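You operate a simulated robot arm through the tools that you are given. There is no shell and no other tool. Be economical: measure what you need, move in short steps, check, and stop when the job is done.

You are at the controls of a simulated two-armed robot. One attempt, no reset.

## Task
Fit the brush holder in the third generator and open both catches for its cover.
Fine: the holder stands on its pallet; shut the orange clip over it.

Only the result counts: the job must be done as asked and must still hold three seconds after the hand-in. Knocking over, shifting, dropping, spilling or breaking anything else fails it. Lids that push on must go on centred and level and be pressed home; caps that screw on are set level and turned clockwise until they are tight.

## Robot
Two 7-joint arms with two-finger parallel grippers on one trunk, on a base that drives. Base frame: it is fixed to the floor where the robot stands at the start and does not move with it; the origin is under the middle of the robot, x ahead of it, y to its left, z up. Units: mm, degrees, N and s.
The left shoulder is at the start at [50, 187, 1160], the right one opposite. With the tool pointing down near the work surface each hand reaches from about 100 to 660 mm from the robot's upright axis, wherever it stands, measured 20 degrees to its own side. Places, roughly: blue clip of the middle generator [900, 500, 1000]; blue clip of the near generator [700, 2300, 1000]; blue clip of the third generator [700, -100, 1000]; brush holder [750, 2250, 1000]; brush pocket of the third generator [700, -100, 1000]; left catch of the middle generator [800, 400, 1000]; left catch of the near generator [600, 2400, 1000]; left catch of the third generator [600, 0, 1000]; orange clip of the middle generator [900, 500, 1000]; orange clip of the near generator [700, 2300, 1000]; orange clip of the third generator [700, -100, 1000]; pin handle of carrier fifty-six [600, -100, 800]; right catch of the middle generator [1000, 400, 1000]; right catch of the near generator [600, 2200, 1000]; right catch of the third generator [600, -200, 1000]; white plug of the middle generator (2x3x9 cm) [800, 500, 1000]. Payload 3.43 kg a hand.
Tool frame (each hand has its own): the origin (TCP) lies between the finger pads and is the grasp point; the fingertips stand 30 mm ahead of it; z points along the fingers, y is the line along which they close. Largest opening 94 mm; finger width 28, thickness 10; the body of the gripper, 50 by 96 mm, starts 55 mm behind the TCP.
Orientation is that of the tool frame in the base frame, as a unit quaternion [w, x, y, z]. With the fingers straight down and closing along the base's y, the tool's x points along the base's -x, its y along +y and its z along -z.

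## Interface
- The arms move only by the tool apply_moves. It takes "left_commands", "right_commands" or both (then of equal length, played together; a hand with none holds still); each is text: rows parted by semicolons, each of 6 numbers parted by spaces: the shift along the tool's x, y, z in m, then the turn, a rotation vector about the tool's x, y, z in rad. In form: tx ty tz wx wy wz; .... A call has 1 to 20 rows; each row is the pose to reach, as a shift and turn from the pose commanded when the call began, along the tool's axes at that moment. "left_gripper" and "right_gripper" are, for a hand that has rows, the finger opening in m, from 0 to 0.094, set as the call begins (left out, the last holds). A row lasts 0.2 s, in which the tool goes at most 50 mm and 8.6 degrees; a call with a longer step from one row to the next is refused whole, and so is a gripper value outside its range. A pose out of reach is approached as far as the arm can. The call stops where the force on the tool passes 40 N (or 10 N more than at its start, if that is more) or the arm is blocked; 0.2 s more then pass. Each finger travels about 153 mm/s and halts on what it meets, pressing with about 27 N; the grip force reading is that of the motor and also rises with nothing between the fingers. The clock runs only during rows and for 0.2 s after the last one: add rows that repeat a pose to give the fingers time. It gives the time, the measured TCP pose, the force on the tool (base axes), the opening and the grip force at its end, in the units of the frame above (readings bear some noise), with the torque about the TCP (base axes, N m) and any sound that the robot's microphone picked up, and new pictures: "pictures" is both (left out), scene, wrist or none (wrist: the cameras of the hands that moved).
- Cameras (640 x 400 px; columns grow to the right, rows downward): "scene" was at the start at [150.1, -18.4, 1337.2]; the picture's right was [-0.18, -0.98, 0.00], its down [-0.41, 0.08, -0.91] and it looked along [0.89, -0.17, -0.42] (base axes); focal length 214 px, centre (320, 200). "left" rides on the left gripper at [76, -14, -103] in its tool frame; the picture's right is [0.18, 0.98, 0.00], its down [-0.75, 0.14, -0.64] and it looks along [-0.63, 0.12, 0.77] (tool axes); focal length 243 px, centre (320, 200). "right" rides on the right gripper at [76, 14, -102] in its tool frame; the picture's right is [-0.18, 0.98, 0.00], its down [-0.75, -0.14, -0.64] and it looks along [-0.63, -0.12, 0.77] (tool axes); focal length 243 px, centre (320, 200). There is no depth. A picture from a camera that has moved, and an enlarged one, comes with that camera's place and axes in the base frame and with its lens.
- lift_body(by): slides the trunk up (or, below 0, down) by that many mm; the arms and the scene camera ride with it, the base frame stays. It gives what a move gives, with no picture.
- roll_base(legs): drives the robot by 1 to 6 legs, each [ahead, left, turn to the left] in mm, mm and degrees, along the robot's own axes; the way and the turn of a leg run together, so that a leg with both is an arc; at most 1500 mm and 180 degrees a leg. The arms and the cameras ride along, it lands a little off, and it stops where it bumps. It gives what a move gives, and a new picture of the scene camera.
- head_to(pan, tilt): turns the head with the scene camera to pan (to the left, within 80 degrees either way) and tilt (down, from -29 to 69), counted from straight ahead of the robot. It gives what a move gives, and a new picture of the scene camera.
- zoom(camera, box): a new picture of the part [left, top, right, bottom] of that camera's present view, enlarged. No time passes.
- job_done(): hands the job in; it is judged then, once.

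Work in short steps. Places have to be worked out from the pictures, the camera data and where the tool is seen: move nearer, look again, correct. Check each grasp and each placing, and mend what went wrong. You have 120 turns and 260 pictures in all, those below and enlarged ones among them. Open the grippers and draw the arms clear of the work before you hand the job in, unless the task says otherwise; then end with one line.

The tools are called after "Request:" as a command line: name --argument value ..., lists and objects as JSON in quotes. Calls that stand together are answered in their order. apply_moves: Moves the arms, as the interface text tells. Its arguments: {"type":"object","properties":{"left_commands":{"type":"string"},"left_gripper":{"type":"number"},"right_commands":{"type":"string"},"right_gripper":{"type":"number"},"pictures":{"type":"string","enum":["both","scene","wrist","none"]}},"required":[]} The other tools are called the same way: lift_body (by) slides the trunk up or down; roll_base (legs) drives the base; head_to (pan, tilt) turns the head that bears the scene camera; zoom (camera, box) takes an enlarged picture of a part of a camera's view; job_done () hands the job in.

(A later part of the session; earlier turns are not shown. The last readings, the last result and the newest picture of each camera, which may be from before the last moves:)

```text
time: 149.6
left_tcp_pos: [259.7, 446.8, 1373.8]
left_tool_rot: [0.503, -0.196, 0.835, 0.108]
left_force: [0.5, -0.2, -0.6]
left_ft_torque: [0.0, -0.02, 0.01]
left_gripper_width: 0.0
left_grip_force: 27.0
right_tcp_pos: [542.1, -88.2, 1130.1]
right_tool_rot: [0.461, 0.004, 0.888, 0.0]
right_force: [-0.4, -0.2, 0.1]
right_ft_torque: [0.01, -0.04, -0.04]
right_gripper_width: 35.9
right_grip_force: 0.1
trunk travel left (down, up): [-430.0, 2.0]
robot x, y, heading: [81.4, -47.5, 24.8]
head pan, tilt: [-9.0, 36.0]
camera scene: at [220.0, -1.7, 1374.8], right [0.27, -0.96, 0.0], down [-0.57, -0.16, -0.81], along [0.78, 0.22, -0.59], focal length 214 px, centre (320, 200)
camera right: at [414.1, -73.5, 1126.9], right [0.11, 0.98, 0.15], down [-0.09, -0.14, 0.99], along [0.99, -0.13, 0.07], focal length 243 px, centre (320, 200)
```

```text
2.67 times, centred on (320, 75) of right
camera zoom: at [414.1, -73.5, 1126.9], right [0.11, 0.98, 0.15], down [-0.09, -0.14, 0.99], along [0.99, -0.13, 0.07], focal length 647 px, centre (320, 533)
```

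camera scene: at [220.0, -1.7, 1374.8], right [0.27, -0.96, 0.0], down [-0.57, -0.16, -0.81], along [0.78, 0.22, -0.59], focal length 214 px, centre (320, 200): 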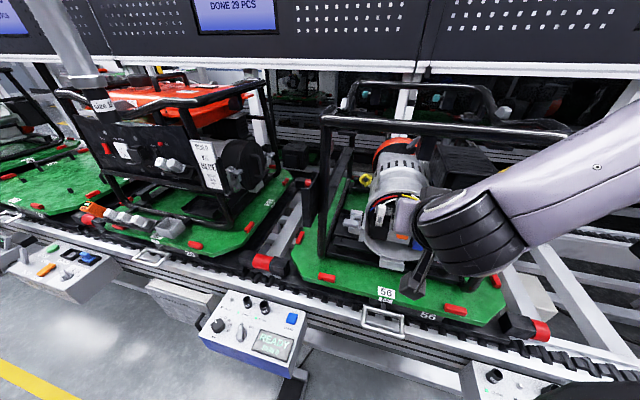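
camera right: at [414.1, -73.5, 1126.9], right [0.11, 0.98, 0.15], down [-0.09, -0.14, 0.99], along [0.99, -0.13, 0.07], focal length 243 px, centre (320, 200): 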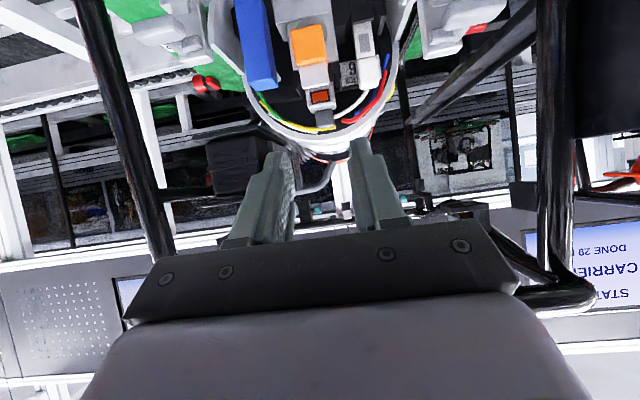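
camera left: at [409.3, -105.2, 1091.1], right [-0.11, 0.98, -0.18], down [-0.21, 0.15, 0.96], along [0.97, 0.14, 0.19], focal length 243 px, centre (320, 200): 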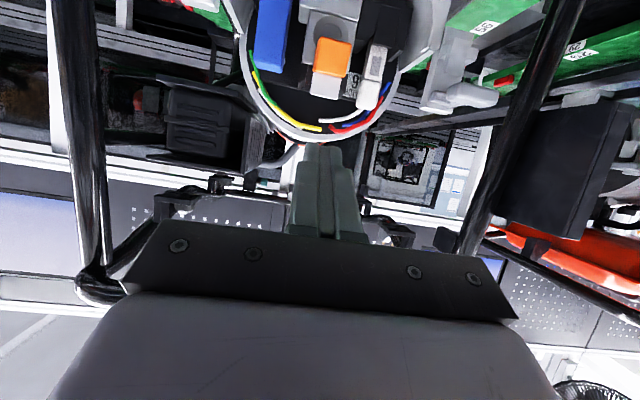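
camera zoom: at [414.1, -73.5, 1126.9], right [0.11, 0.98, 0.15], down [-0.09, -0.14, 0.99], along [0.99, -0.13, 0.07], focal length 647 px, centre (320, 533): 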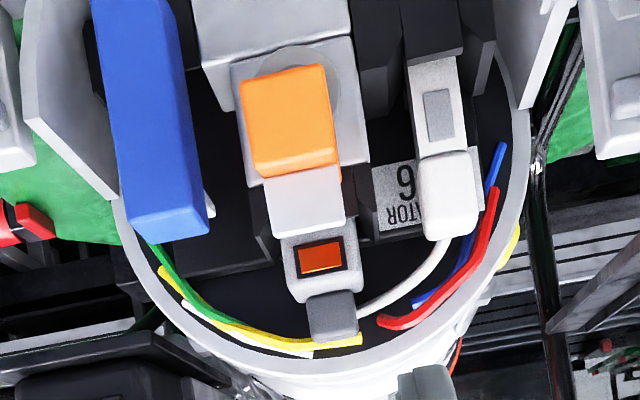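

Holder is seated upright in the pocket. Now shut the clip: close the right fingers, level the tool to near horizontal, and come in front/below of the bar.

Request:
apply_moves --right_commands "0.018 0 0.0 0 -0.12 0; 0.036 0 0.012 0 -0.24 0; 0.054 0 0.028 0 -0.36 0; 0.072 0 0.045 0 -0.48 0; 0.091 0 0.06 0 -0.6 0" --right_gripper 0.0 --pictures "wrist"

```text
time: 150.8
left_tcp_pos: [260.1, 447.5, 1373.7]
left_tool_rot: [0.502, -0.195, 0.835, 0.108]
left_force: [-0.3, -0.6, 0.3]
left_ft_torque: [-0.01, 0.03, 0.02]
left_gripper_width: 0.0
left_grip_force: 26.9
right_tcp_pos: [597.6, -133.2, 1084.2]
right_tool_rot: [0.701, 0.003, 0.713, 0.0]
right_force: [0.2, 0.0, -0.3]
right_ft_torque: [0.0, 0.0, 0.03]
right_gripper_width: 0.0
right_grip_force: 26.4
right hand out of reach, approached as far as the arm can: row 1, 2, 3, 4, 5
trunk travel left (down, up): [-430.0, 2.0]
robot x, y, heading: [77.7, -47.7, 24.8]
head pan, tilt: [-9.0, 36.0]
camera right: at [494.1, -120.1, 1009.6], right [0.01, 0.98, 0.19], down [-0.63, -0.14, 0.76], along [0.78, -0.12, 0.62], focal length 243 px, centre (320, 200)
```

right: 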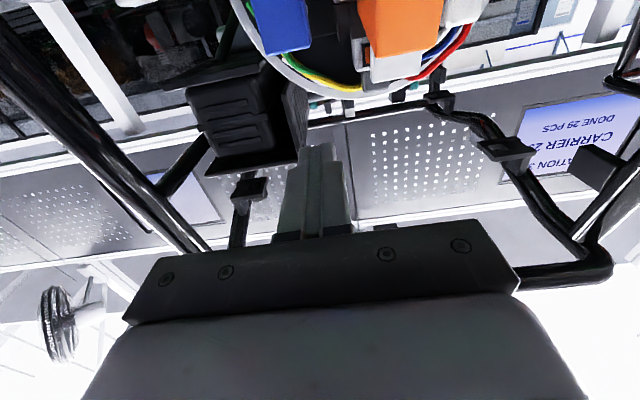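

Posture-limited at (598,-133). Back off 30 mm, lower the trunk 70 mm, then try moving inward.

Request:
apply_moves --right_commands "0 0 -0.015 0 0 0; 0 0 -0.03 0 0 0" --pictures "none"

Request:
lift_body --by -70

Request:
apply_moves --right_commands "0 0.015 0 0 0 0; 0 0.03 0 0 0 0; 0 0.045 0 0 0 0" --pictures "wrist"

```text
time: 151.4
left_tcp_pos: [260.3, 445.6, 1373.6]
left_tool_rot: [0.502, -0.197, 0.835, 0.108]
left_force: [-0.4, -0.6, -0.2]
left_ft_torque: [-0.01, 0.0, -0.02]
left_gripper_width: 0.0
left_grip_force: 27.2
right_tcp_pos: [598.4, -134.3, 1084.3]
right_tool_rot: [0.702, 0.003, 0.712, -0.001]
right_force: [-0.6, 0.7, 0.2]
right_ft_torque: [-0.03, 0.05, 0.0]
right_gripper_width: 0.0
right_grip_force: 27.4
right hand out of reach, approached as far as the arm can: row 1, 2
trunk travel left (down, up): [-430.0, 2.0]
robot x, y, heading: [82.6, -48.8, 24.8]
head pan, tilt: [-9.0, 36.0]
```

```text
time: 152.5
left_tcp_pos: [261.0, 445.5, 1303.0]
left_tool_rot: [0.502, -0.195, 0.836, 0.107]
left_force: [0.0, 0.0, 0.6]
left_ft_torque: [-0.02, 0.0, -0.02]
left_gripper_width: 0.0
left_grip_force: 27.2
right_tcp_pos: [600.0, -133.1, 1014.9]
right_tool_rot: [0.701, 0.004, 0.713, -0.001]
right_force: [-1.2, -0.4, 0.1]
right_ft_torque: [0.02, -0.02, 0.03]
right_gripper_width: 0.0
right_grip_force: 27.4
trunk travel left (down, up): [-360.0, 72.0]
robot x, y, heading: [86.0, -47.0, 24.7]
head pan, tilt: [-9.0, 36.0]
```

```text
time: 153.3
left_tcp_pos: [259.1, 445.8, 1304.3]
left_tool_rot: [0.502, -0.195, 0.836, 0.107]
left_force: [0.1, -0.1, 0.7]
left_ft_torque: [-0.01, 0.01, 0.02]
left_gripper_width: 0.2
left_grip_force: 26.5
right_tcp_pos: [598.5, -109.4, 1037.0]
right_tool_rot: [0.7, 0.003, 0.714, -0.001]
right_force: [0.2, -6.1, -1.2]
right_ft_torque: [-0.06, 0.05, -0.13]
right_gripper_width: 0.0
right_grip_force: 27.0
right hand out of reach, approached as far as the arm can: row 1, 2, 3
trunk travel left (down, up): [-360.0, 72.0]
robot x, y, heading: [79.1, -51.2, 24.7]
head pan, tilt: [-9.0, 36.0]
camera right: at [494.1, -94.9, 962.3], right [0.01, 0.98, 0.19], down [-0.63, -0.14, 0.77], along [0.78, -0.13, 0.62], focal length 243 px, centre (320, 200)
```

right: 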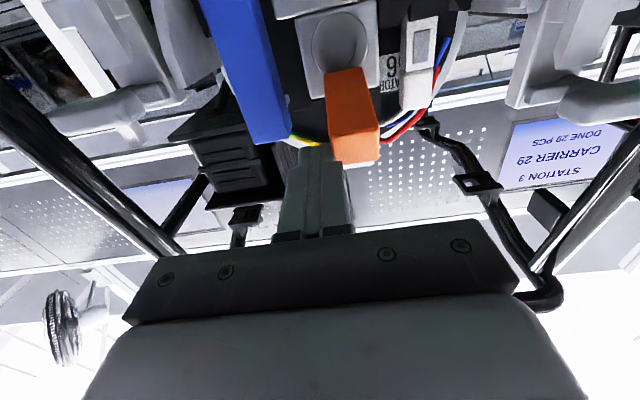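

Finger touches the clip's side; this posture is no good. Move right away from it and return to the 35° pitch.

Request:
apply_moves --right_commands "0 -0.03 0 0 0 0; 0 -0.065 0 0 0 0; 0 -0.065 -0.02 0 0.12 0; 0 -0.065 -0.04 0 0.24 0; 0 -0.065 -0.05 0 0.36 0; 0 -0.065 -0.055 0 0.48 0; 0 -0.065 -0.055 0 0.6 0" --pictures "none"

```text
time: 154.9
left_tcp_pos: [260.4, 446.7, 1303.6]
left_tool_rot: [0.503, -0.197, 0.835, 0.108]
left_force: [0.0, -0.2, 1.1]
left_ft_torque: [0.0, 0.01, 0.04]
left_gripper_width: 0.0
left_grip_force: 27.1
right_tcp_pos: [581.0, -150.8, 1034.4]
right_tool_rot: [0.458, 0.004, 0.889, 0.0]
right_force: [0.1, 0.8, -0.9]
right_ft_torque: [-0.03, 0.02, 0.01]
right_gripper_width: 0.0
right_grip_force: 27.4
right hand out of reach, approached as far as the arm can: row 3, 4, 5, 6, 7
trunk travel left (down, up): [-360.0, 72.0]
robot x, y, heading: [87.2, -50.4, 24.6]
head pan, tilt: [-9.0, 36.0]
```

Request:
apply_moves --right_commands "0.015 0.0 -0.02 0 0 0; 0.03 0.03 -0.03 0 0 0; 0.045 0.063 -0.031 0 0 0; 0.045 0.063 -0.031 0 0 0" --pictures "wrist"

```text
time: 155.9
left_tcp_pos: [260.3, 447.5, 1304.2]
left_tool_rot: [0.502, -0.196, 0.835, 0.107]
left_force: [0.9, -0.2, -0.2]
left_ft_torque: [0.0, 0.0, -0.01]
left_gripper_width: 0.1
left_grip_force: 27.0
right_tcp_pos: [527.4, -88.7, 1018.8]
right_tool_rot: [0.459, 0.004, 0.888, -0.001]
right_force: [-0.7, 0.2, -0.4]
right_ft_torque: [-0.01, 0.03, -0.01]
right_gripper_width: 0.0
right_grip_force: 26.7
right hand out of reach, approached as far as the arm can: row 1, 2, 3
trunk travel left (down, up): [-360.0, 72.0]
robot x, y, heading: [83.4, -52.0, 24.9]
head pan, tilt: [-9.0, 36.0]
camera right: at [400.2, -73.9, 1014.9], right [0.11, 0.98, 0.15], down [-0.09, -0.14, 0.99], along [0.99, -0.13, 0.07], focal length 243 px, centre (320, 200)
```

right: 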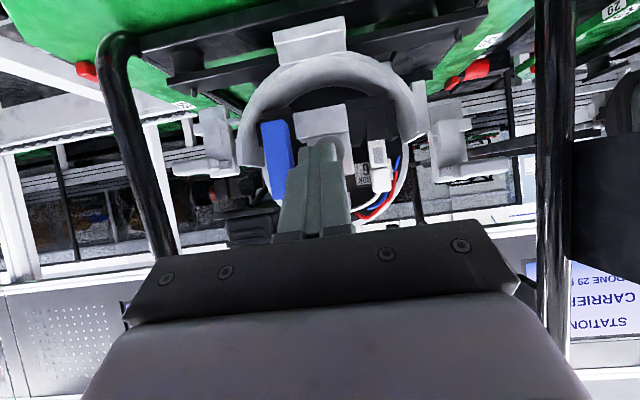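

Reachable. Move the closed fingers under the clip's end (TCP 583, 1012).

Request:
apply_moves --right_commands "-0.012 0 0.024 0 0 0; -0.0262 0 0.0499 0 0 0; -0.0262 0 0.0499 0 0 0" --pictures "both"

Request:
zoom --camera "scene" --box '[355, 150, 455, 250]'

```text
time: 156.7
left_tcp_pos: [259.7, 447.1, 1305.1]
left_tool_rot: [0.503, -0.196, 0.835, 0.108]
left_force: [0.5, -0.9, 0.2]
left_ft_torque: [-0.03, 0.01, -0.01]
left_gripper_width: 0.0
left_grip_force: 27.1
right_tcp_pos: [582.5, -89.9, 1012.7]
right_tool_rot: [0.459, 0.003, 0.888, -0.001]
right_force: [-0.2, -0.3, 0.4]
right_ft_torque: [0.03, 0.03, -0.02]
right_gripper_width: 0.0
right_grip_force: 26.9
trunk travel left (down, up): [-360.0, 72.0]
robot x, y, heading: [83.8, -44.0, 24.8]
head pan, tilt: [-9.0, 36.0]
camera scene: at [220.2, -1.6, 1304.8], right [0.27, -0.96, 0.0], down [-0.57, -0.16, -0.81], along [0.78, 0.22, -0.59], focal length 214 px, centre (320, 200)
camera right: at [455.1, -76.3, 1009.2], right [0.11, 0.98, 0.15], down [-0.09, -0.14, 0.99], along [0.99, -0.12, 0.07], focal length 243 px, centre (320, 200)
```

scene: 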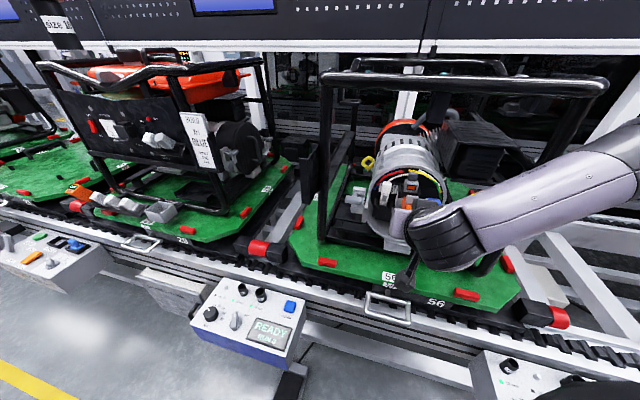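
right: 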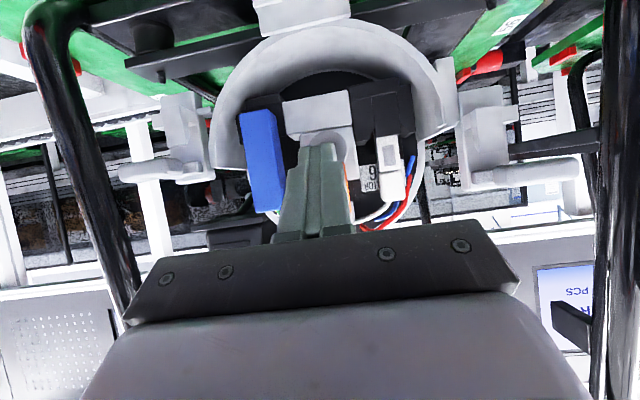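

```text
4.00 times, centred on (405, 200) of scene
camera zoom: at [220.2, -1.6, 1304.8], right [0.27, -0.96, 0.0], down [-0.57, -0.16, -0.81], along [0.78, 0.22, -0.59], focal length 858 px, centre (-20, 200)
```

zoom: 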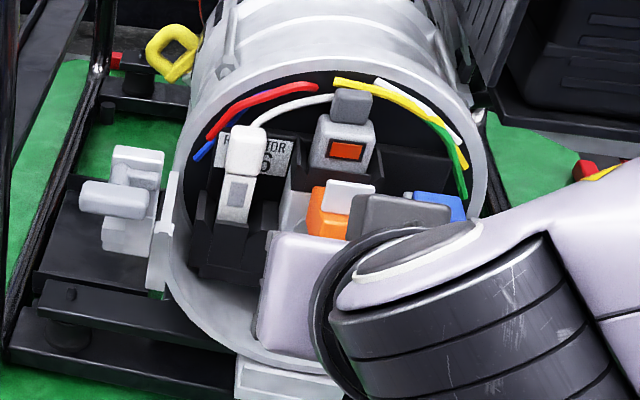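

Fingers are beneath the clip. Sweep up and forward to swing it shut.

Request:
apply_moves --right_commands "-0.0094 0 -0.0014 0 0 0; -0.0188 0 -0.0028 0 0 0; -0.027 0 -0.0046 0 0 0; -0.036 0 -0.0063 0 0 0; -0.047 0 -0.0044 0 0 0" --pictures "none"

Request:
zoom --camera "scene" --box '[365, 160, 445, 230]'

Request:
zoom --camera "right" --box '[220, 40, 420, 240]'

```text
time: 157.5
left_tcp_pos: [257.0, 446.8, 1303.8]
left_tool_rot: [0.504, -0.195, 0.835, 0.107]
left_force: [-0.9, 0.4, 0.3]
left_ft_torque: [0.0, 0.01, 0.03]
left_gripper_width: 0.0
left_grip_force: 26.9
right_tcp_pos: [588.8, -91.2, 1036.6]
right_tool_rot: [0.457, -0.002, 0.89, 0.002]
right_force: [-23.2, -1.2, 5.7]
right_ft_torque: [-0.09, 0.09, -0.08]
right_gripper_width: 0.0
right_grip_force: 26.9
trunk travel left (down, up): [-360.0, 72.0]
robot x, y, heading: [78.2, -45.5, 24.8]
head pan, tilt: [-9.0, 36.0]
stopped in row 4 (right hand): the force on the tool passed its limit at 40 N (the readings are from after the stop); the commanded pose is now the measured one
```

```text
5.71 times, centred on (405, 195) of scene
camera zoom: at [216.7, -2.3, 1305.2], right [0.27, -0.96, 0.0], down [-0.56, -0.16, -0.81], along [0.78, 0.22, -0.59], focal length 1226 px, centre (-166, 229)
```

zoom: 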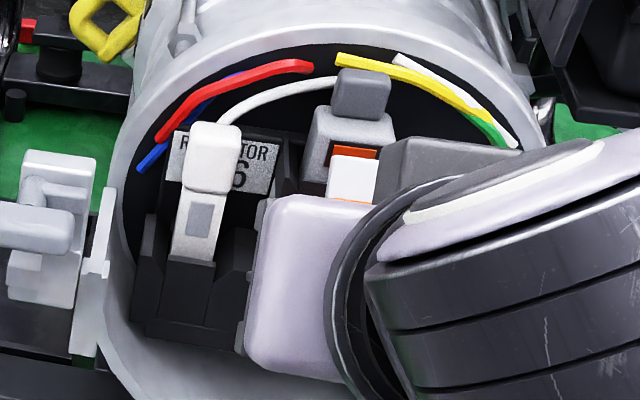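

```text
2.00 times, centred on (320, 140) of right
camera zoom: at [459.9, -77.8, 1033.3], right [0.1, 0.98, 0.15], down [-0.08, -0.14, 0.99], along [0.99, -0.11, 0.06], focal length 485 px, centre (320, 320)
```

zoom: 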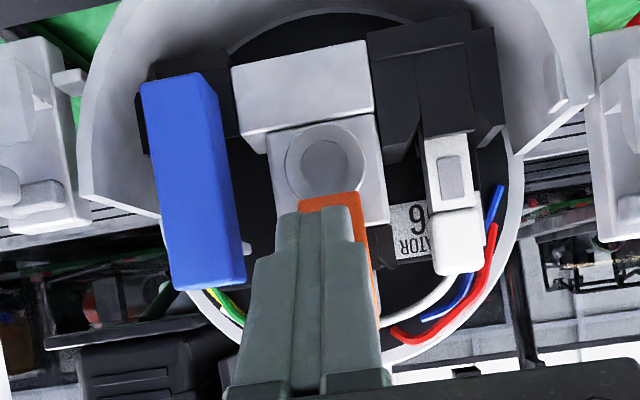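

The clip moved a little and resists (a detent perhaps). Continue with a more upward push.

Request:
apply_moves --right_commands "-0.004 0 -0.004 0 0 0; -0.009 0 -0.0055 0 0 0; -0.016 0 -0.006 0 0 0; -0.023 0 -0.0065 0 0 0" --pictures "none"

Request:
zoom --camera "scene" --box '[365, 160, 445, 230]'

```text
time: 158.5
left_tcp_pos: [259.3, 446.6, 1304.1]
left_tool_rot: [0.503, -0.195, 0.835, 0.107]
left_force: [-1.0, -0.8, -0.5]
left_ft_torque: [-0.02, 0.01, -0.03]
left_gripper_width: 0.2
left_grip_force: 26.8
right_tcp_pos: [600.8, -89.7, 1059.2]
right_tool_rot: [0.457, 0.001, 0.889, 0.002]
right_force: [-3.9, 0.2, 2.3]
right_ft_torque: [0.01, -0.05, -0.05]
right_gripper_width: 0.1
right_grip_force: 27.3
trunk travel left (down, up): [-360.0, 72.0]
robot x, y, heading: [79.9, -45.2, 24.8]
head pan, tilt: [-9.0, 36.0]
```

```text
5.71 times, centred on (405, 195) of scene
camera zoom: at [219.4, -1.6, 1304.8], right [0.27, -0.96, 0.0], down [-0.57, -0.16, -0.81], along [0.78, 0.22, -0.59], focal length 1226 px, centre (-166, 229)
```

zoom: 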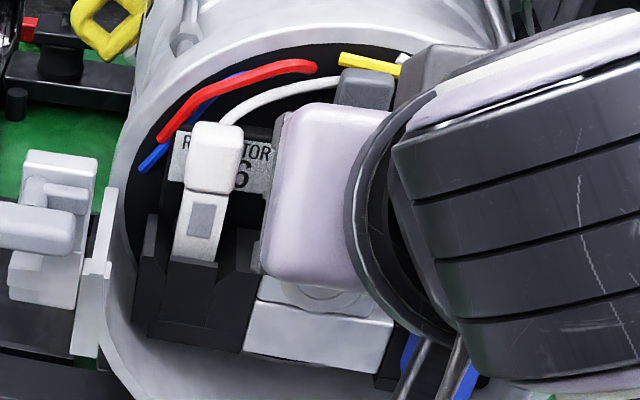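

The clip swung to ~15°. Push forward to shut it.

Request:
apply_moves --right_commands "-0.003 0 0.0041 0 0 0; -0.006 0 0.0082 0 0 0; -0.0086 0 0.0123 0 0 0; -0.0115 0 0.0164 0 0 0" --pictures "wrist"

Request:
zoom --camera "right" --box '[220, 40, 420, 240]'

```text
time: 159.4
left_tcp_pos: [256.7, 444.7, 1305.1]
left_tool_rot: [0.503, -0.196, 0.835, 0.108]
left_force: [-0.3, -0.1, -0.2]
left_ft_torque: [-0.01, -0.03, -0.02]
left_gripper_width: 0.3
left_grip_force: 27.1
right_tcp_pos: [612.2, -89.8, 1066.2]
right_tool_rot: [0.466, 0.001, 0.885, 0.003]
right_force: [-18.6, -5.5, 14.1]
right_ft_torque: [-0.18, -0.27, -0.17]
right_gripper_width: 0.1
right_grip_force: 27.4
trunk travel left (down, up): [-360.0, 72.0]
robot x, y, heading: [82.1, -46.7, 24.5]
head pan, tilt: [-9.0, 36.0]
stopped in row 4 (right hand): the force on the tool passed its limit at 43 N (the readings are from after the stop); the commanded pose is now the measured one
camera right: at [484.7, -77.1, 1061.1], right [0.1, 0.98, 0.16], down [-0.1, -0.15, 0.98], along [0.99, -0.12, 0.09], focal length 243 px, centre (320, 200)
```

right: 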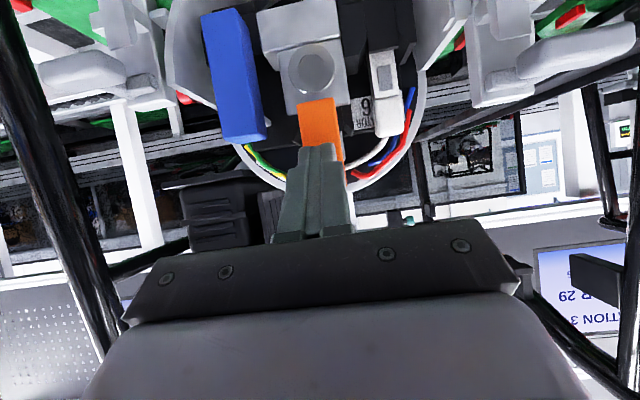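

```text
2.00 times, centred on (320, 140) of right
camera zoom: at [484.7, -77.1, 1061.1], right [0.1, 0.98, 0.16], down [-0.1, -0.15, 0.98], along [0.99, -0.12, 0.09], focal length 485 px, centre (320, 320)
```

zoom: 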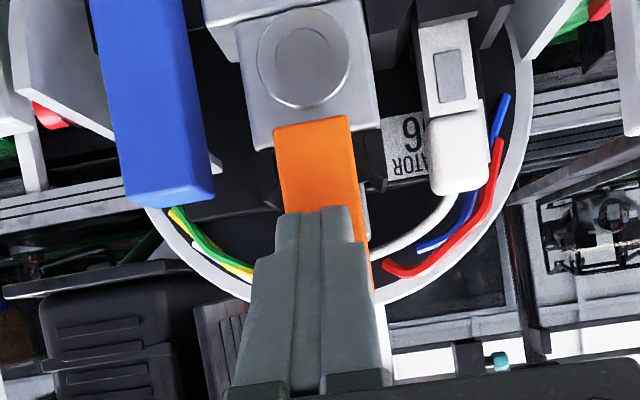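

Pressed with ~43 N; the clip looks upright. Retract and inspect.

Request:
apply_moves --right_commands "0.01 0 -0.02 0 0 0; 0.03 0 -0.05 0 0 0; 0.05 -0.02 -0.08 0 0 0; 0.07 -0.04 -0.1 0 0 0" --pictures "none"

Request:
zoom --camera "scene" --box '[365, 160, 445, 230]'

Request:
zoom --camera "right" --box '[220, 0, 440, 170]'

```text
time: 160.4
left_tcp_pos: [261.2, 447.0, 1304.1]
left_tool_rot: [0.502, -0.195, 0.836, 0.107]
left_force: [0.0, -0.2, 0.3]
left_ft_torque: [0.01, -0.02, 0.0]
left_gripper_width: 0.0
left_grip_force: 26.8
right_tcp_pos: [530.5, -91.7, 1068.1]
right_tool_rot: [0.463, 0.002, 0.886, 0.002]
right_force: [-0.4, 0.1, 0.8]
right_ft_torque: [-0.03, 0.02, 0.02]
right_gripper_width: 0.0
right_grip_force: 27.3
right hand out of reach, approached as far as the arm can: row 3, 4
trunk travel left (down, up): [-360.0, 72.0]
robot x, y, heading: [81.3, -47.7, 24.9]
head pan, tilt: [-9.0, 36.0]
```

```text
5.71 times, centred on (405, 195) of scene
camera zoom: at [219.7, -1.8, 1304.8], right [0.27, -0.96, 0.0], down [-0.57, -0.16, -0.81], along [0.78, 0.22, -0.59], focal length 1226 px, centre (-166, 229)
```

zoom: 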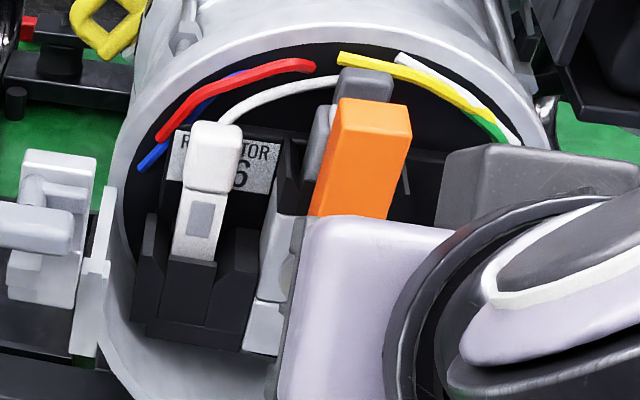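

```text
2.35 times, centred on (330, 85) of right
camera zoom: at [403.6, -79.0, 1065.4], right [0.1, 0.98, 0.16], down [-0.1, -0.15, 0.98], along [0.99, -0.12, 0.08], focal length 571 px, centre (296, 471)
```

zoom: 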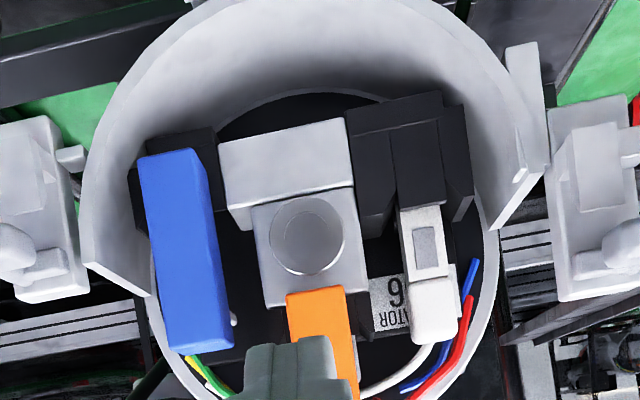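

The clip stands shut over the holder. Now the catches: zoom on both.

Request:
zoom --camera "scene" --box '[340, 180, 390, 220]'

Request:
zoom --camera "right" --box '[150, 20, 250, 130]'

Request:
zoom --camera "right" --box '[390, 20, 500, 140]'

```text
10.00 times, centred on (365, 200) of scene
camera zoom: at [219.7, -1.8, 1304.8], right [0.27, -0.96, 0.0], down [-0.57, -0.16, -0.81], along [0.78, 0.22, -0.59], focal length 2145 px, centre (-130, 200)
```

zoom: 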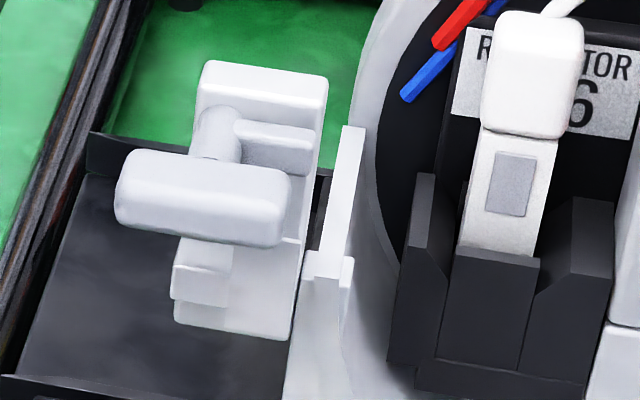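

```text
3.64 times, centred on (200, 75) of right
camera zoom: at [403.6, -79.0, 1065.4], right [0.1, 0.98, 0.16], down [-0.1, -0.15, 0.98], along [0.99, -0.12, 0.08], focal length 882 px, centre (756, 654)
```

zoom: 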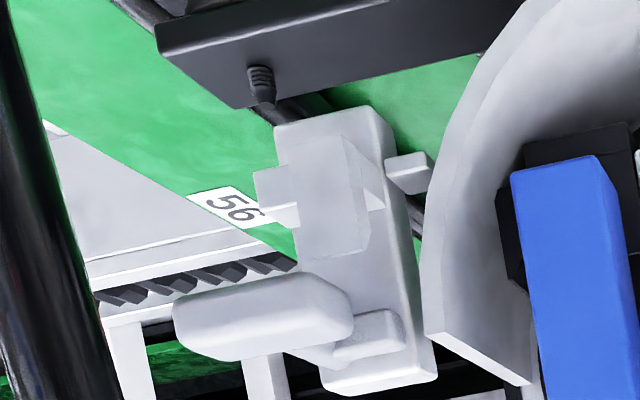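

```text
3.33 times, centred on (445, 80) of right
camera zoom: at [403.6, -79.0, 1065.4], right [0.1, 0.98, 0.16], down [-0.1, -0.15, 0.98], along [0.99, -0.12, 0.08], focal length 809 px, centre (-97, 600)
```

zoom: 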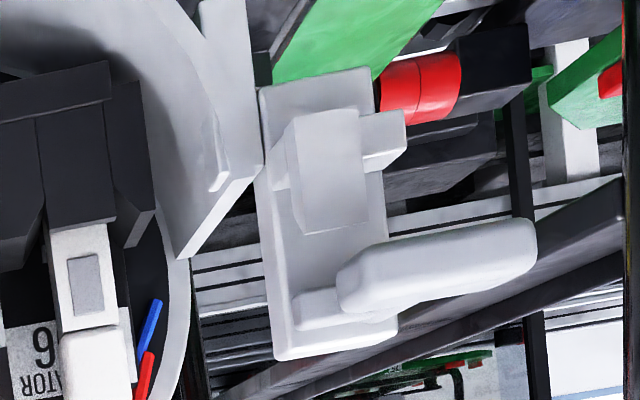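

The catches are quarter-turn T-handles (pivot along x, handle horizontal, pawl pointing inward). Reposition: turn the base back to heading 0 and shift right to be centred.

Request:
roll_base --legs '[[0, 0, -25], [0, -50, 0]]'

Request:
head_to --pan 0 --tilt 32

```text
time: 162.8
left_tcp_pos: [453.5, 275.7, 1304.9]
left_tool_rot: [0.514, -0.01, 0.858, -0.004]
left_force: [-0.4, 0.2, -0.5]
left_ft_torque: [-0.01, -0.03, 0.04]
left_gripper_width: 0.1
left_grip_force: 27.2
right_tcp_pos: [470.9, -328.0, 1069.6]
right_tool_rot: [0.452, 0.194, 0.865, -0.098]
right_force: [-0.5, -0.1, 0.9]
right_ft_torque: [-0.01, 0.0, 0.0]
right_gripper_width: 0.0
right_grip_force: 27.4
trunk travel left (down, up): [-360.0, 72.0]
robot x, y, heading: [80.9, -96.9, -0.5]
head pan, tilt: [-9.0, 36.0]
camera scene: at [226.9, -114.3, 1304.8], right [-0.16, -0.99, 0.0], down [-0.58, 0.1, -0.81], along [0.8, -0.13, -0.59], focal length 214 px, centre (320, 200)
```

scene: 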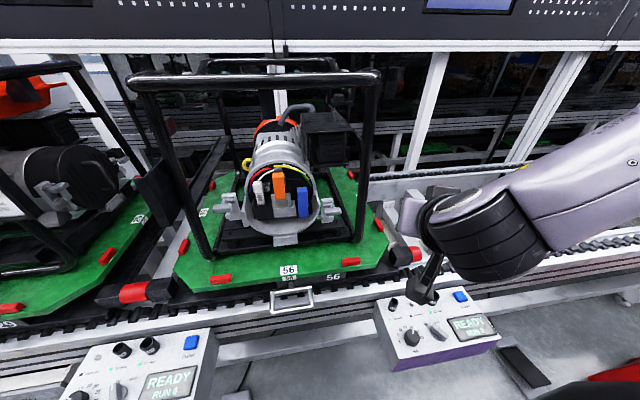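

```text
time: 163.5
left_tcp_pos: [453.5, 274.8, 1303.4]
left_tool_rot: [0.514, -0.009, 0.857, -0.005]
left_force: [-0.1, 0.0, 0.8]
left_ft_torque: [0.02, 0.01, 0.01]
left_gripper_width: 0.0
left_grip_force: 27.4
right_tcp_pos: [470.9, -327.6, 1068.2]
right_tool_rot: [0.453, 0.193, 0.865, -0.098]
right_force: [0.0, 0.4, -0.1]
right_ft_torque: [0.03, 0.0, 0.01]
right_gripper_width: 0.1
right_grip_force: 27.1
trunk travel left (down, up): [-360.0, 72.0]
robot x, y, heading: [82.3, -98.5, -0.1]
head pan, tilt: [0.0, 32.0]
camera scene: at [230.2, -100.3, 1310.9], right [-0.01, -1.0, 0.0], down [-0.53, 0.0, -0.85], along [0.85, 0.0, -0.53], focal length 214 px, centre (320, 200)
```

scene: 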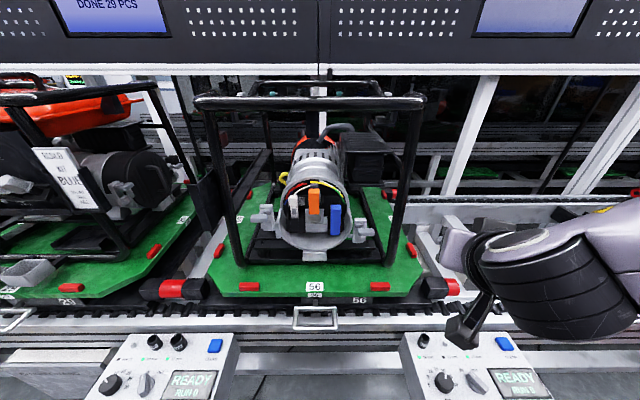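

Request:
zoom --camera "scene" --box '[245, 165, 385, 265]'

Request:
zoom --camera "scene" --box '[295, 175, 345, 225]'

Request:
zoom --camera "scene" --box '[40, 160, 160, 260]'

```text
4.00 times, centred on (315, 215) of scene
camera zoom: at [230.2, -100.3, 1310.9], right [-0.01, -1.0, 0.0], down [-0.53, 0.0, -0.85], along [0.85, 0.0, -0.53], focal length 858 px, centre (340, 140)
```

zoom: 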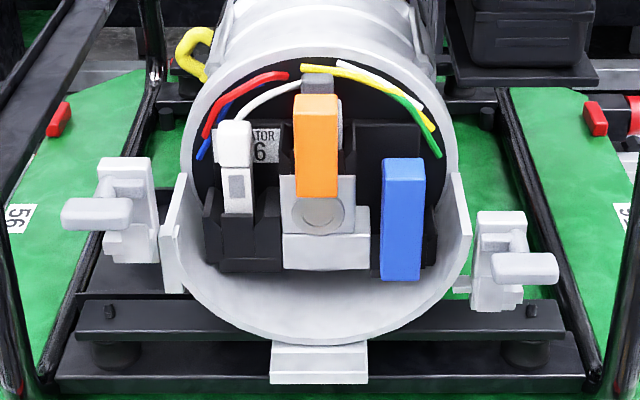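

```text
8.00 times, centred on (320, 200) of scene
camera zoom: at [230.2, -100.3, 1310.9], right [-0.01, -1.0, 0.0], down [-0.53, 0.0, -0.85], along [0.85, 0.0, -0.53], focal length 1716 px, centre (320, 200)
```

zoom: 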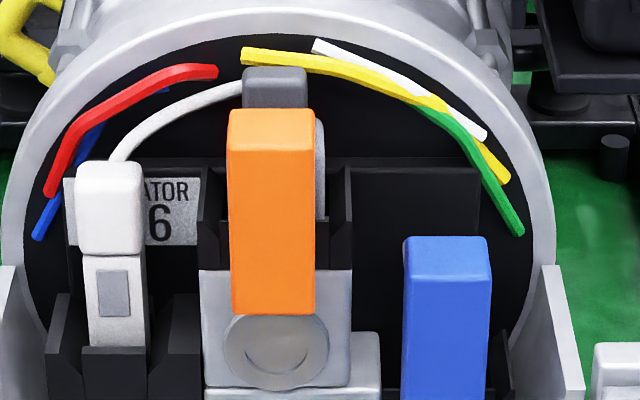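

```text
4.00 times, centred on (100, 210) of scene
camera zoom: at [230.2, -100.3, 1310.9], right [-0.01, -1.0, 0.0], down [-0.53, 0.0, -0.85], along [0.85, 0.0, -0.53], focal length 858 px, centre (1200, 160)
```

zoom: 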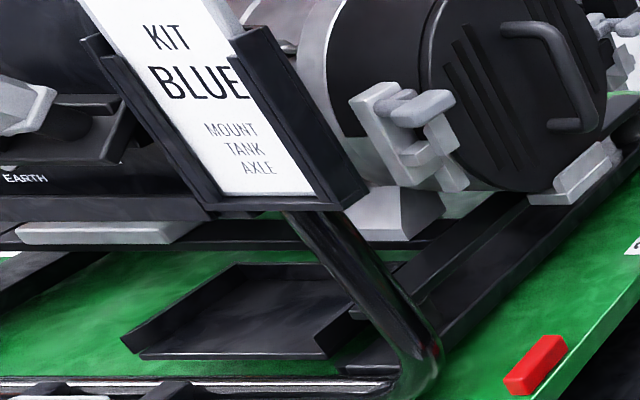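

The middle generator has its cover on with catches closed; compare its handle orientation.

Request:
zoom --camera "scene" --box '[120, 165, 180, 215]'

```text
8.00 times, centred on (150, 190) of scene
camera zoom: at [230.2, -100.3, 1310.9], right [-0.01, -1.0, 0.0], down [-0.53, 0.0, -0.85], along [0.85, 0.0, -0.53], focal length 1716 px, centre (1680, 280)
```

zoom: 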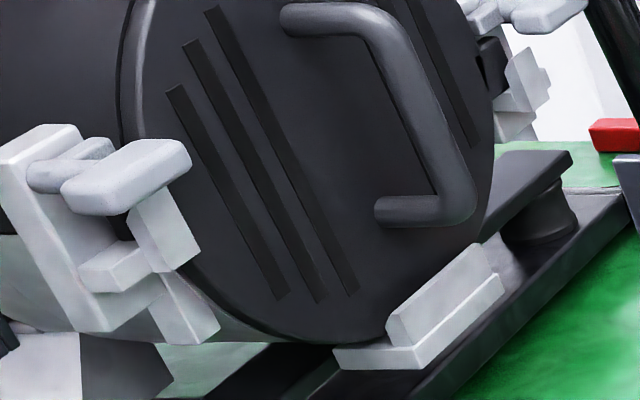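

Same horizontal orientation on the closed middle catch, so these are closed too. Bring the left hand in front of the left catch.

Request:
apply_moves --left_commands "0.024 -0.027 0.0195 0 0 0; 0.048 -0.054 0.039 0 0 0; 0.072 -0.081 0.0585 0 0 0; 0.097 -0.108 0.078 0 0 0; 0.121 -0.135 0.0975 0 0 0; 0.145 -0.162 0.117 0 0 0; 0.169 -0.189 0.1365 0 0 0; 0.193 -0.215 0.156 0 0 0" --pictures "wrist"

```text
time: 165.3
left_tcp_pos: [503.8, 55.6, 1063.6]
left_tool_rot: [0.513, -0.011, 0.858, -0.004]
left_force: [-0.9, -0.7, -0.6]
left_ft_torque: [0.04, -0.01, -0.02]
left_gripper_width: 0.3
left_grip_force: 26.6
left hand out of reach, approached as far as the arm can: row 5, 6, 7
right_tcp_pos: [469.6, -328.2, 1069.7]
right_tool_rot: [0.452, 0.194, 0.865, -0.097]
right_force: [-0.4, -1.0, -1.2]
right_ft_torque: [0.0, 0.01, 0.01]
right_gripper_width: 0.0
right_grip_force: 27.5
trunk travel left (down, up): [-360.0, 72.0]
robot x, y, heading: [81.8, -97.3, -0.2]
head pan, tilt: [0.0, 32.0]
camera left: at [376.7, 41.0, 1044.8], right [-0.1, 0.98, -0.18], down [-0.21, 0.16, 0.96], along [0.97, 0.13, 0.19], focal length 243 px, centre (320, 200)
```

left: 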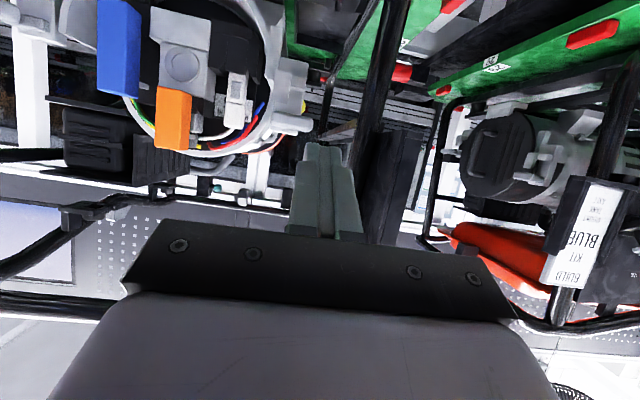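

Request:
zoom --camera "left" --box '[455, 95, 615, 215]'

Request:
zoom --camera "left" --box '[240, 40, 340, 160]'

```text
3.33 times, centred on (535, 155) of left
camera zoom: at [376.7, 41.0, 1044.8], right [-0.1, 0.98, -0.18], down [-0.21, 0.16, 0.96], along [0.97, 0.13, 0.19], focal length 809 px, centre (-397, 350)
```

zoom: 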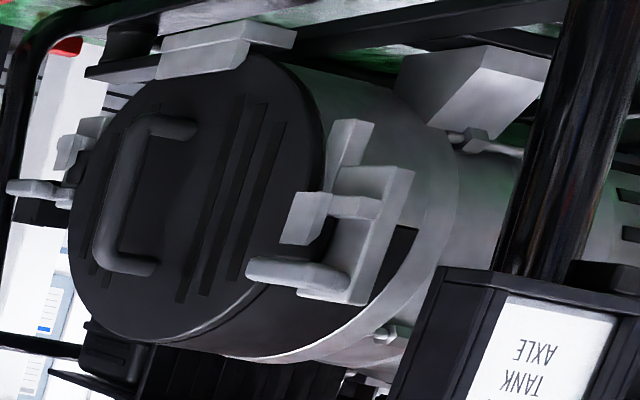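

```text
3.33 times, centred on (290, 100) of left
camera zoom: at [376.7, 41.0, 1044.8], right [-0.1, 0.98, -0.18], down [-0.21, 0.16, 0.96], along [0.97, 0.13, 0.19], focal length 809 px, centre (420, 533)
```

zoom: 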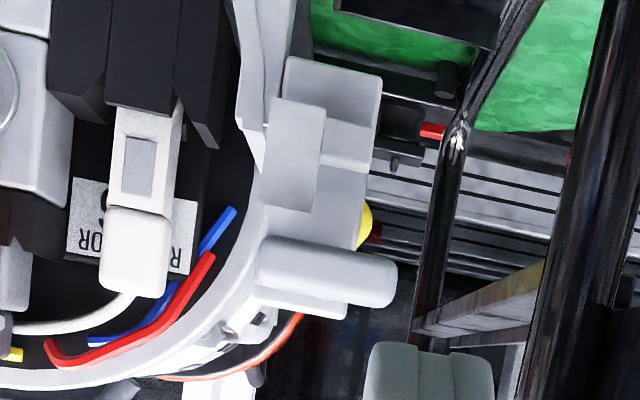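

Position the closed left fingers below the outer end of the left handle.

Request:
apply_moves --left_commands "0.02 -0.004 0.03 0 0 0; 0.024 -0.008 0.065 0 0 0; 0.024 -0.01 0.095 0 0 0; 0.024 -0.01 0.095 0 0 0" --pictures "wrist"

Request:
zoom --camera "scene" --box '[235, 180, 305, 250]'

```text
time: 166.3
left_tcp_pos: [576.0, 45.3, 997.8]
left_tool_rot: [0.514, -0.009, 0.858, -0.005]
left_force: [0.1, -0.6, 1.1]
left_ft_torque: [0.03, -0.02, -0.03]
left_gripper_width: 0.0
left_grip_force: 27.2
right_tcp_pos: [470.9, -327.7, 1069.4]
right_tool_rot: [0.452, 0.193, 0.865, -0.097]
right_force: [0.2, -0.5, -0.8]
right_ft_torque: [0.03, -0.01, 0.0]
right_gripper_width: 0.3
right_grip_force: 27.2
trunk travel left (down, up): [-360.0, 72.0]
robot x, y, heading: [77.4, -100.7, -0.2]
head pan, tilt: [0.0, 32.0]
camera left: at [448.7, 30.5, 978.6], right [-0.1, 0.98, -0.18], down [-0.21, 0.16, 0.96], along [0.97, 0.13, 0.19], focal length 243 px, centre (320, 200)
```

left: 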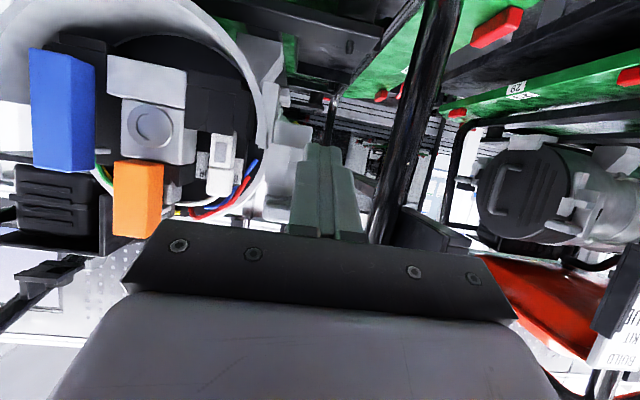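

```text
5.71 times, centred on (270, 215) of scene
camera zoom: at [230.1, -100.3, 1311.0], right [-0.01, -1.0, 0.0], down [-0.53, 0.0, -0.85], along [0.85, 0.0, -0.53], focal length 1226 px, centre (606, 114)
```

zoom: 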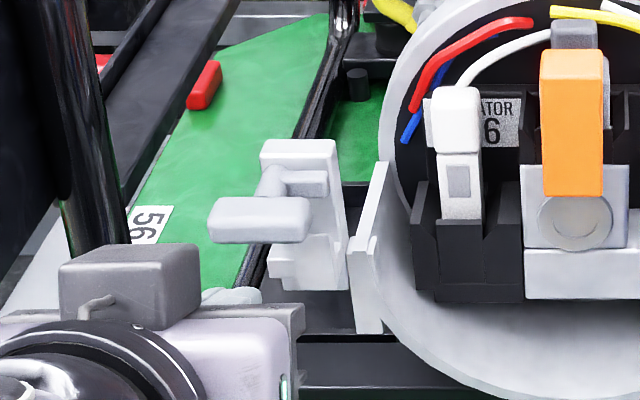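

Finger sits below the handle's outer end. Push gently up.

Request:
apply_moves --left_commands "-0.0045 0 -0.0024 0 0 0; -0.009 0 -0.0048 0 0 0; -0.0135 0 -0.0072 0 0 0; -0.018 0 -0.0096 0 0 0; -0.022 0 -0.0117 0 0 0" --pictures "none"

Request:
zoom --camera "scene" --box '[235, 180, 305, 250]'

```text
time: 167.5
left_tcp_pos: [573.1, 46.5, 1018.5]
left_tool_rot: [0.507, -0.009, 0.862, -0.003]
left_force: [-3.3, 0.7, -20.5]
left_ft_torque: [0.15, 0.63, 0.21]
left_gripper_width: 0.2
left_grip_force: 26.8
right_tcp_pos: [472.8, -327.5, 1068.7]
right_tool_rot: [0.452, 0.193, 0.865, -0.098]
right_force: [-0.4, 0.9, 0.0]
right_ft_torque: [0.01, 0.02, 0.02]
right_gripper_width: 0.0
right_grip_force: 26.8
trunk travel left (down, up): [-360.0, 72.0]
robot x, y, heading: [81.9, -93.6, -0.3]
head pan, tilt: [0.0, 32.0]
```

```text
5.71 times, centred on (270, 215) of scene
camera zoom: at [231.5, -99.7, 1310.3], right [-0.01, -1.0, 0.0], down [-0.53, 0.0, -0.85], along [0.85, 0.0, -0.53], focal length 1226 px, centre (606, 114)
```

zoom: 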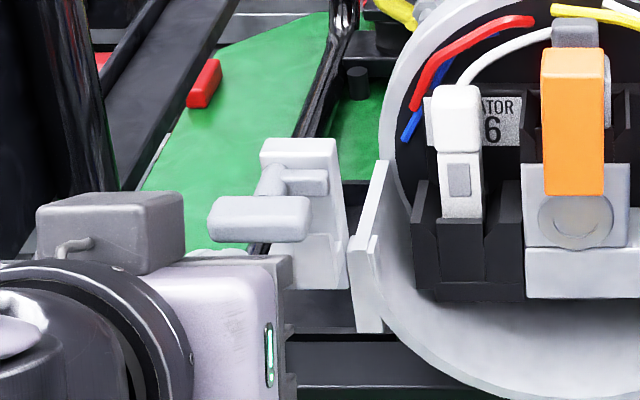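

Up is blocked (20 N, no motion). Try the other way: go over the top of the outer end and press down.

Request:
apply_moves --left_commands "0.025 0 -0.037 0 0 0; 0.0 0 -0.05 0 0 0; -0.03 0 -0.067 0 0 0; -0.045 0 -0.035 0 0 0; -0.057 0 -0.0157 0 0 0; -0.057 0 -0.0157 0 0 0" --pictures "none"

Request:
zoom --camera "scene" --box '[235, 180, 305, 250]'

```text
time: 168.9
left_tcp_pos: [585.3, 47.3, 1081.6]
left_tool_rot: [0.513, -0.009, 0.858, -0.005]
left_force: [0.0, 0.2, 0.2]
left_ft_torque: [0.01, 0.03, 0.01]
left_gripper_width: 0.0
left_grip_force: 27.4
right_tcp_pos: [470.1, -327.8, 1069.2]
right_tool_rot: [0.452, 0.194, 0.865, -0.098]
right_force: [-0.3, -0.4, -1.5]
right_ft_torque: [0.0, 0.02, 0.01]
right_gripper_width: 0.4
right_grip_force: 27.0
trunk travel left (down, up): [-360.0, 72.0]
robot x, y, heading: [81.4, -99.8, -0.3]
head pan, tilt: [0.0, 32.0]
```

```text
5.71 times, centred on (270, 215) of scene
camera zoom: at [230.1, -100.3, 1311.0], right [-0.01, -1.0, 0.0], down [-0.53, 0.0, -0.85], along [0.85, 0.0, -0.53], focal length 1226 px, centre (606, 114)
```

zoom: 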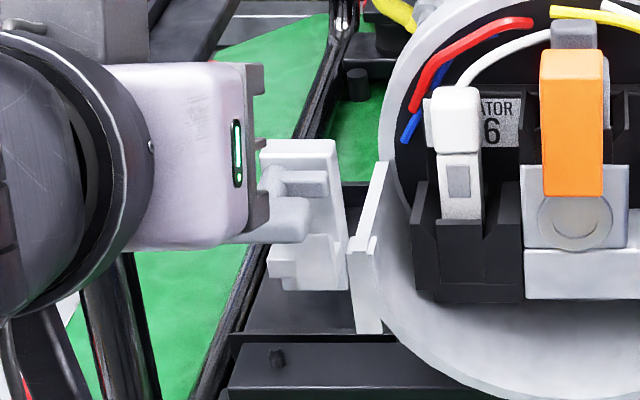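

Request:
apply_moves --left_commands "0.0062 0 0.0033 0 0 0; 0.0124 0 0.0066 0 0 0; 0.0168 0 0.0089 0 0 0; 0.021 0 0.0112 0 0 0; 0.025 0 0.0133 0 0 0; 0.029 0 0.0154 0 0 0" --pictures "none"

Request:
zoom --camera "scene" --box '[235, 180, 305, 250]'

```text
time: 170.3
left_tcp_pos: [587.4, 49.3, 1043.2]
left_tool_rot: [0.511, -0.01, 0.859, -0.003]
left_force: [-5.5, 8.4, 6.2]
left_ft_torque: [0.16, -0.12, 0.1]
left_gripper_width: 0.3
left_grip_force: 27.1
right_tcp_pos: [471.2, -327.4, 1070.0]
right_tool_rot: [0.453, 0.193, 0.865, -0.098]
right_force: [0.2, -0.4, -0.3]
right_ft_torque: [-0.03, -0.01, -0.03]
right_gripper_width: 0.0
right_grip_force: 26.9
trunk travel left (down, up): [-360.0, 72.0]
robot x, y, heading: [78.4, -99.5, -0.2]
head pan, tilt: [0.0, 32.0]
```

```text
5.71 times, centred on (270, 215) of scene
camera zoom: at [230.4, -99.1, 1310.9], right [0.0, -1.0, 0.0], down [-0.53, 0.0, -0.85], along [0.85, 0.0, -0.53], focal length 1226 px, centre (606, 114)
```

zoom: 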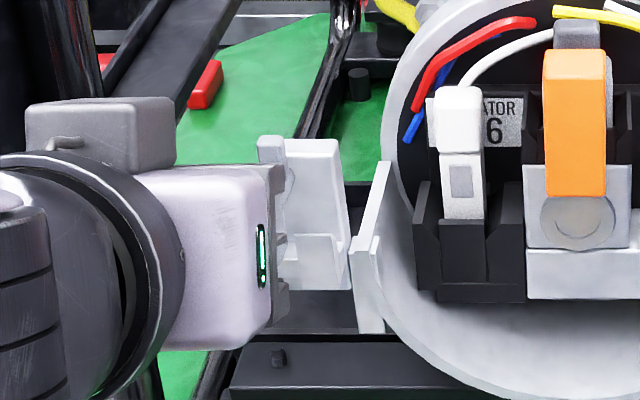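

It turns: pressing the outer end down opens it. Continue down and push inward to complete the turn.

Request:
apply_moves --left_commands "0.004 -0.002 0.002 0 0 0; 0.0075 -0.005 0.004 0 0 0; 0.0085 -0.008 0.0045 0 0 0; 0.0085 -0.011 0.0045 0 0 0; 0.0085 -0.014 0.0045 0 0 0" --pictures "none"

Request:
zoom --camera "scene" --box '[235, 180, 305, 250]'

```text
time: 171.1
left_tcp_pos: [588.4, 48.1, 1042.8]
left_tool_rot: [0.519, -0.019, 0.855, 0.004]
left_force: [-3.4, 9.3, 2.7]
left_ft_torque: [0.18, 0.09, 0.11]
left_gripper_width: 0.1
left_grip_force: 26.9
right_tcp_pos: [471.0, -326.4, 1068.6]
right_tool_rot: [0.453, 0.193, 0.865, -0.098]
right_force: [-0.3, 0.6, -0.7]
right_ft_torque: [-0.01, 0.04, -0.01]
right_gripper_width: 0.1
right_grip_force: 27.1
trunk travel left (down, up): [-360.0, 72.0]
robot x, y, heading: [83.3, -96.4, -0.3]
head pan, tilt: [0.0, 32.0]
stopped in row 3 (left hand): the force on the tool passed its limit at 42 N (the readings are from after the stop); the commanded pose is now the measured one
```

```text
5.71 times, centred on (270, 215) of scene
camera zoom: at [229.2, -99.3, 1310.8], right [0.0, -1.0, 0.0], down [-0.53, 0.0, -0.85], along [0.85, 0.0, -0.53], focal length 1226 px, centre (606, 114)
```

zoom: 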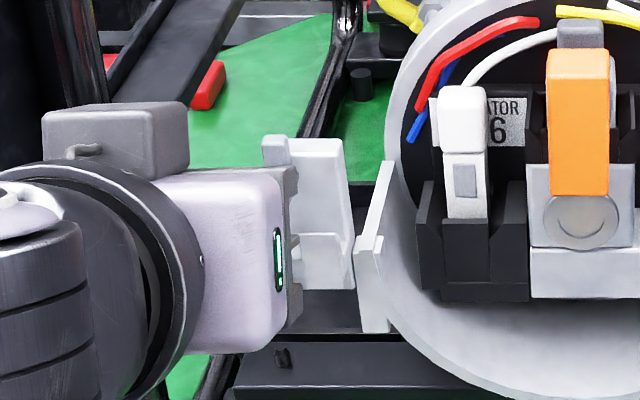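

42 N stop: the handle seems vertical (fully open). Back away to the left and inspect.

Request:
apply_moves --left_commands "0 0.012 0 0 0 0; 0 0.02 -0.03 0 0 0; 0 0.03 -0.075 0 0 0; 0 0.06 -0.11 0 0 0; 0 0.1 -0.13 0 0 0" --pictures "none"

Request:
zoom --camera "scene" --box '[245, 165, 385, 265]'

```text
time: 172.3
left_tcp_pos: [509.5, 142.6, 1115.5]
left_tool_rot: [0.517, -0.018, 0.856, 0.003]
left_force: [-0.5, 1.2, -0.7]
left_ft_torque: [0.02, -0.02, -0.03]
left_gripper_width: 0.1
left_grip_force: 27.3
left hand out of reach, approached as far as the arm can: row 4, 5
right_tcp_pos: [470.5, -325.9, 1070.6]
right_tool_rot: [0.454, 0.193, 0.865, -0.097]
right_force: [-0.3, 0.8, 0.3]
right_ft_torque: [0.01, 0.0, 0.0]
right_gripper_width: 0.0
right_grip_force: 27.2
trunk travel left (down, up): [-360.0, 72.0]
robot x, y, heading: [80.3, -95.2, -0.4]
head pan, tilt: [0.0, 32.0]
```

```text
4.00 times, centred on (315, 215) of scene
camera zoom: at [229.2, -98.8, 1311.1], right [0.0, -1.0, 0.0], down [-0.53, 0.0, -0.85], along [0.85, 0.0, -0.53], focal length 858 px, centre (340, 140)
```

zoom: 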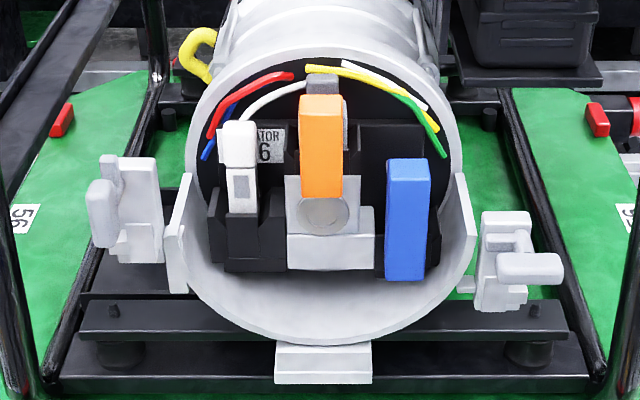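

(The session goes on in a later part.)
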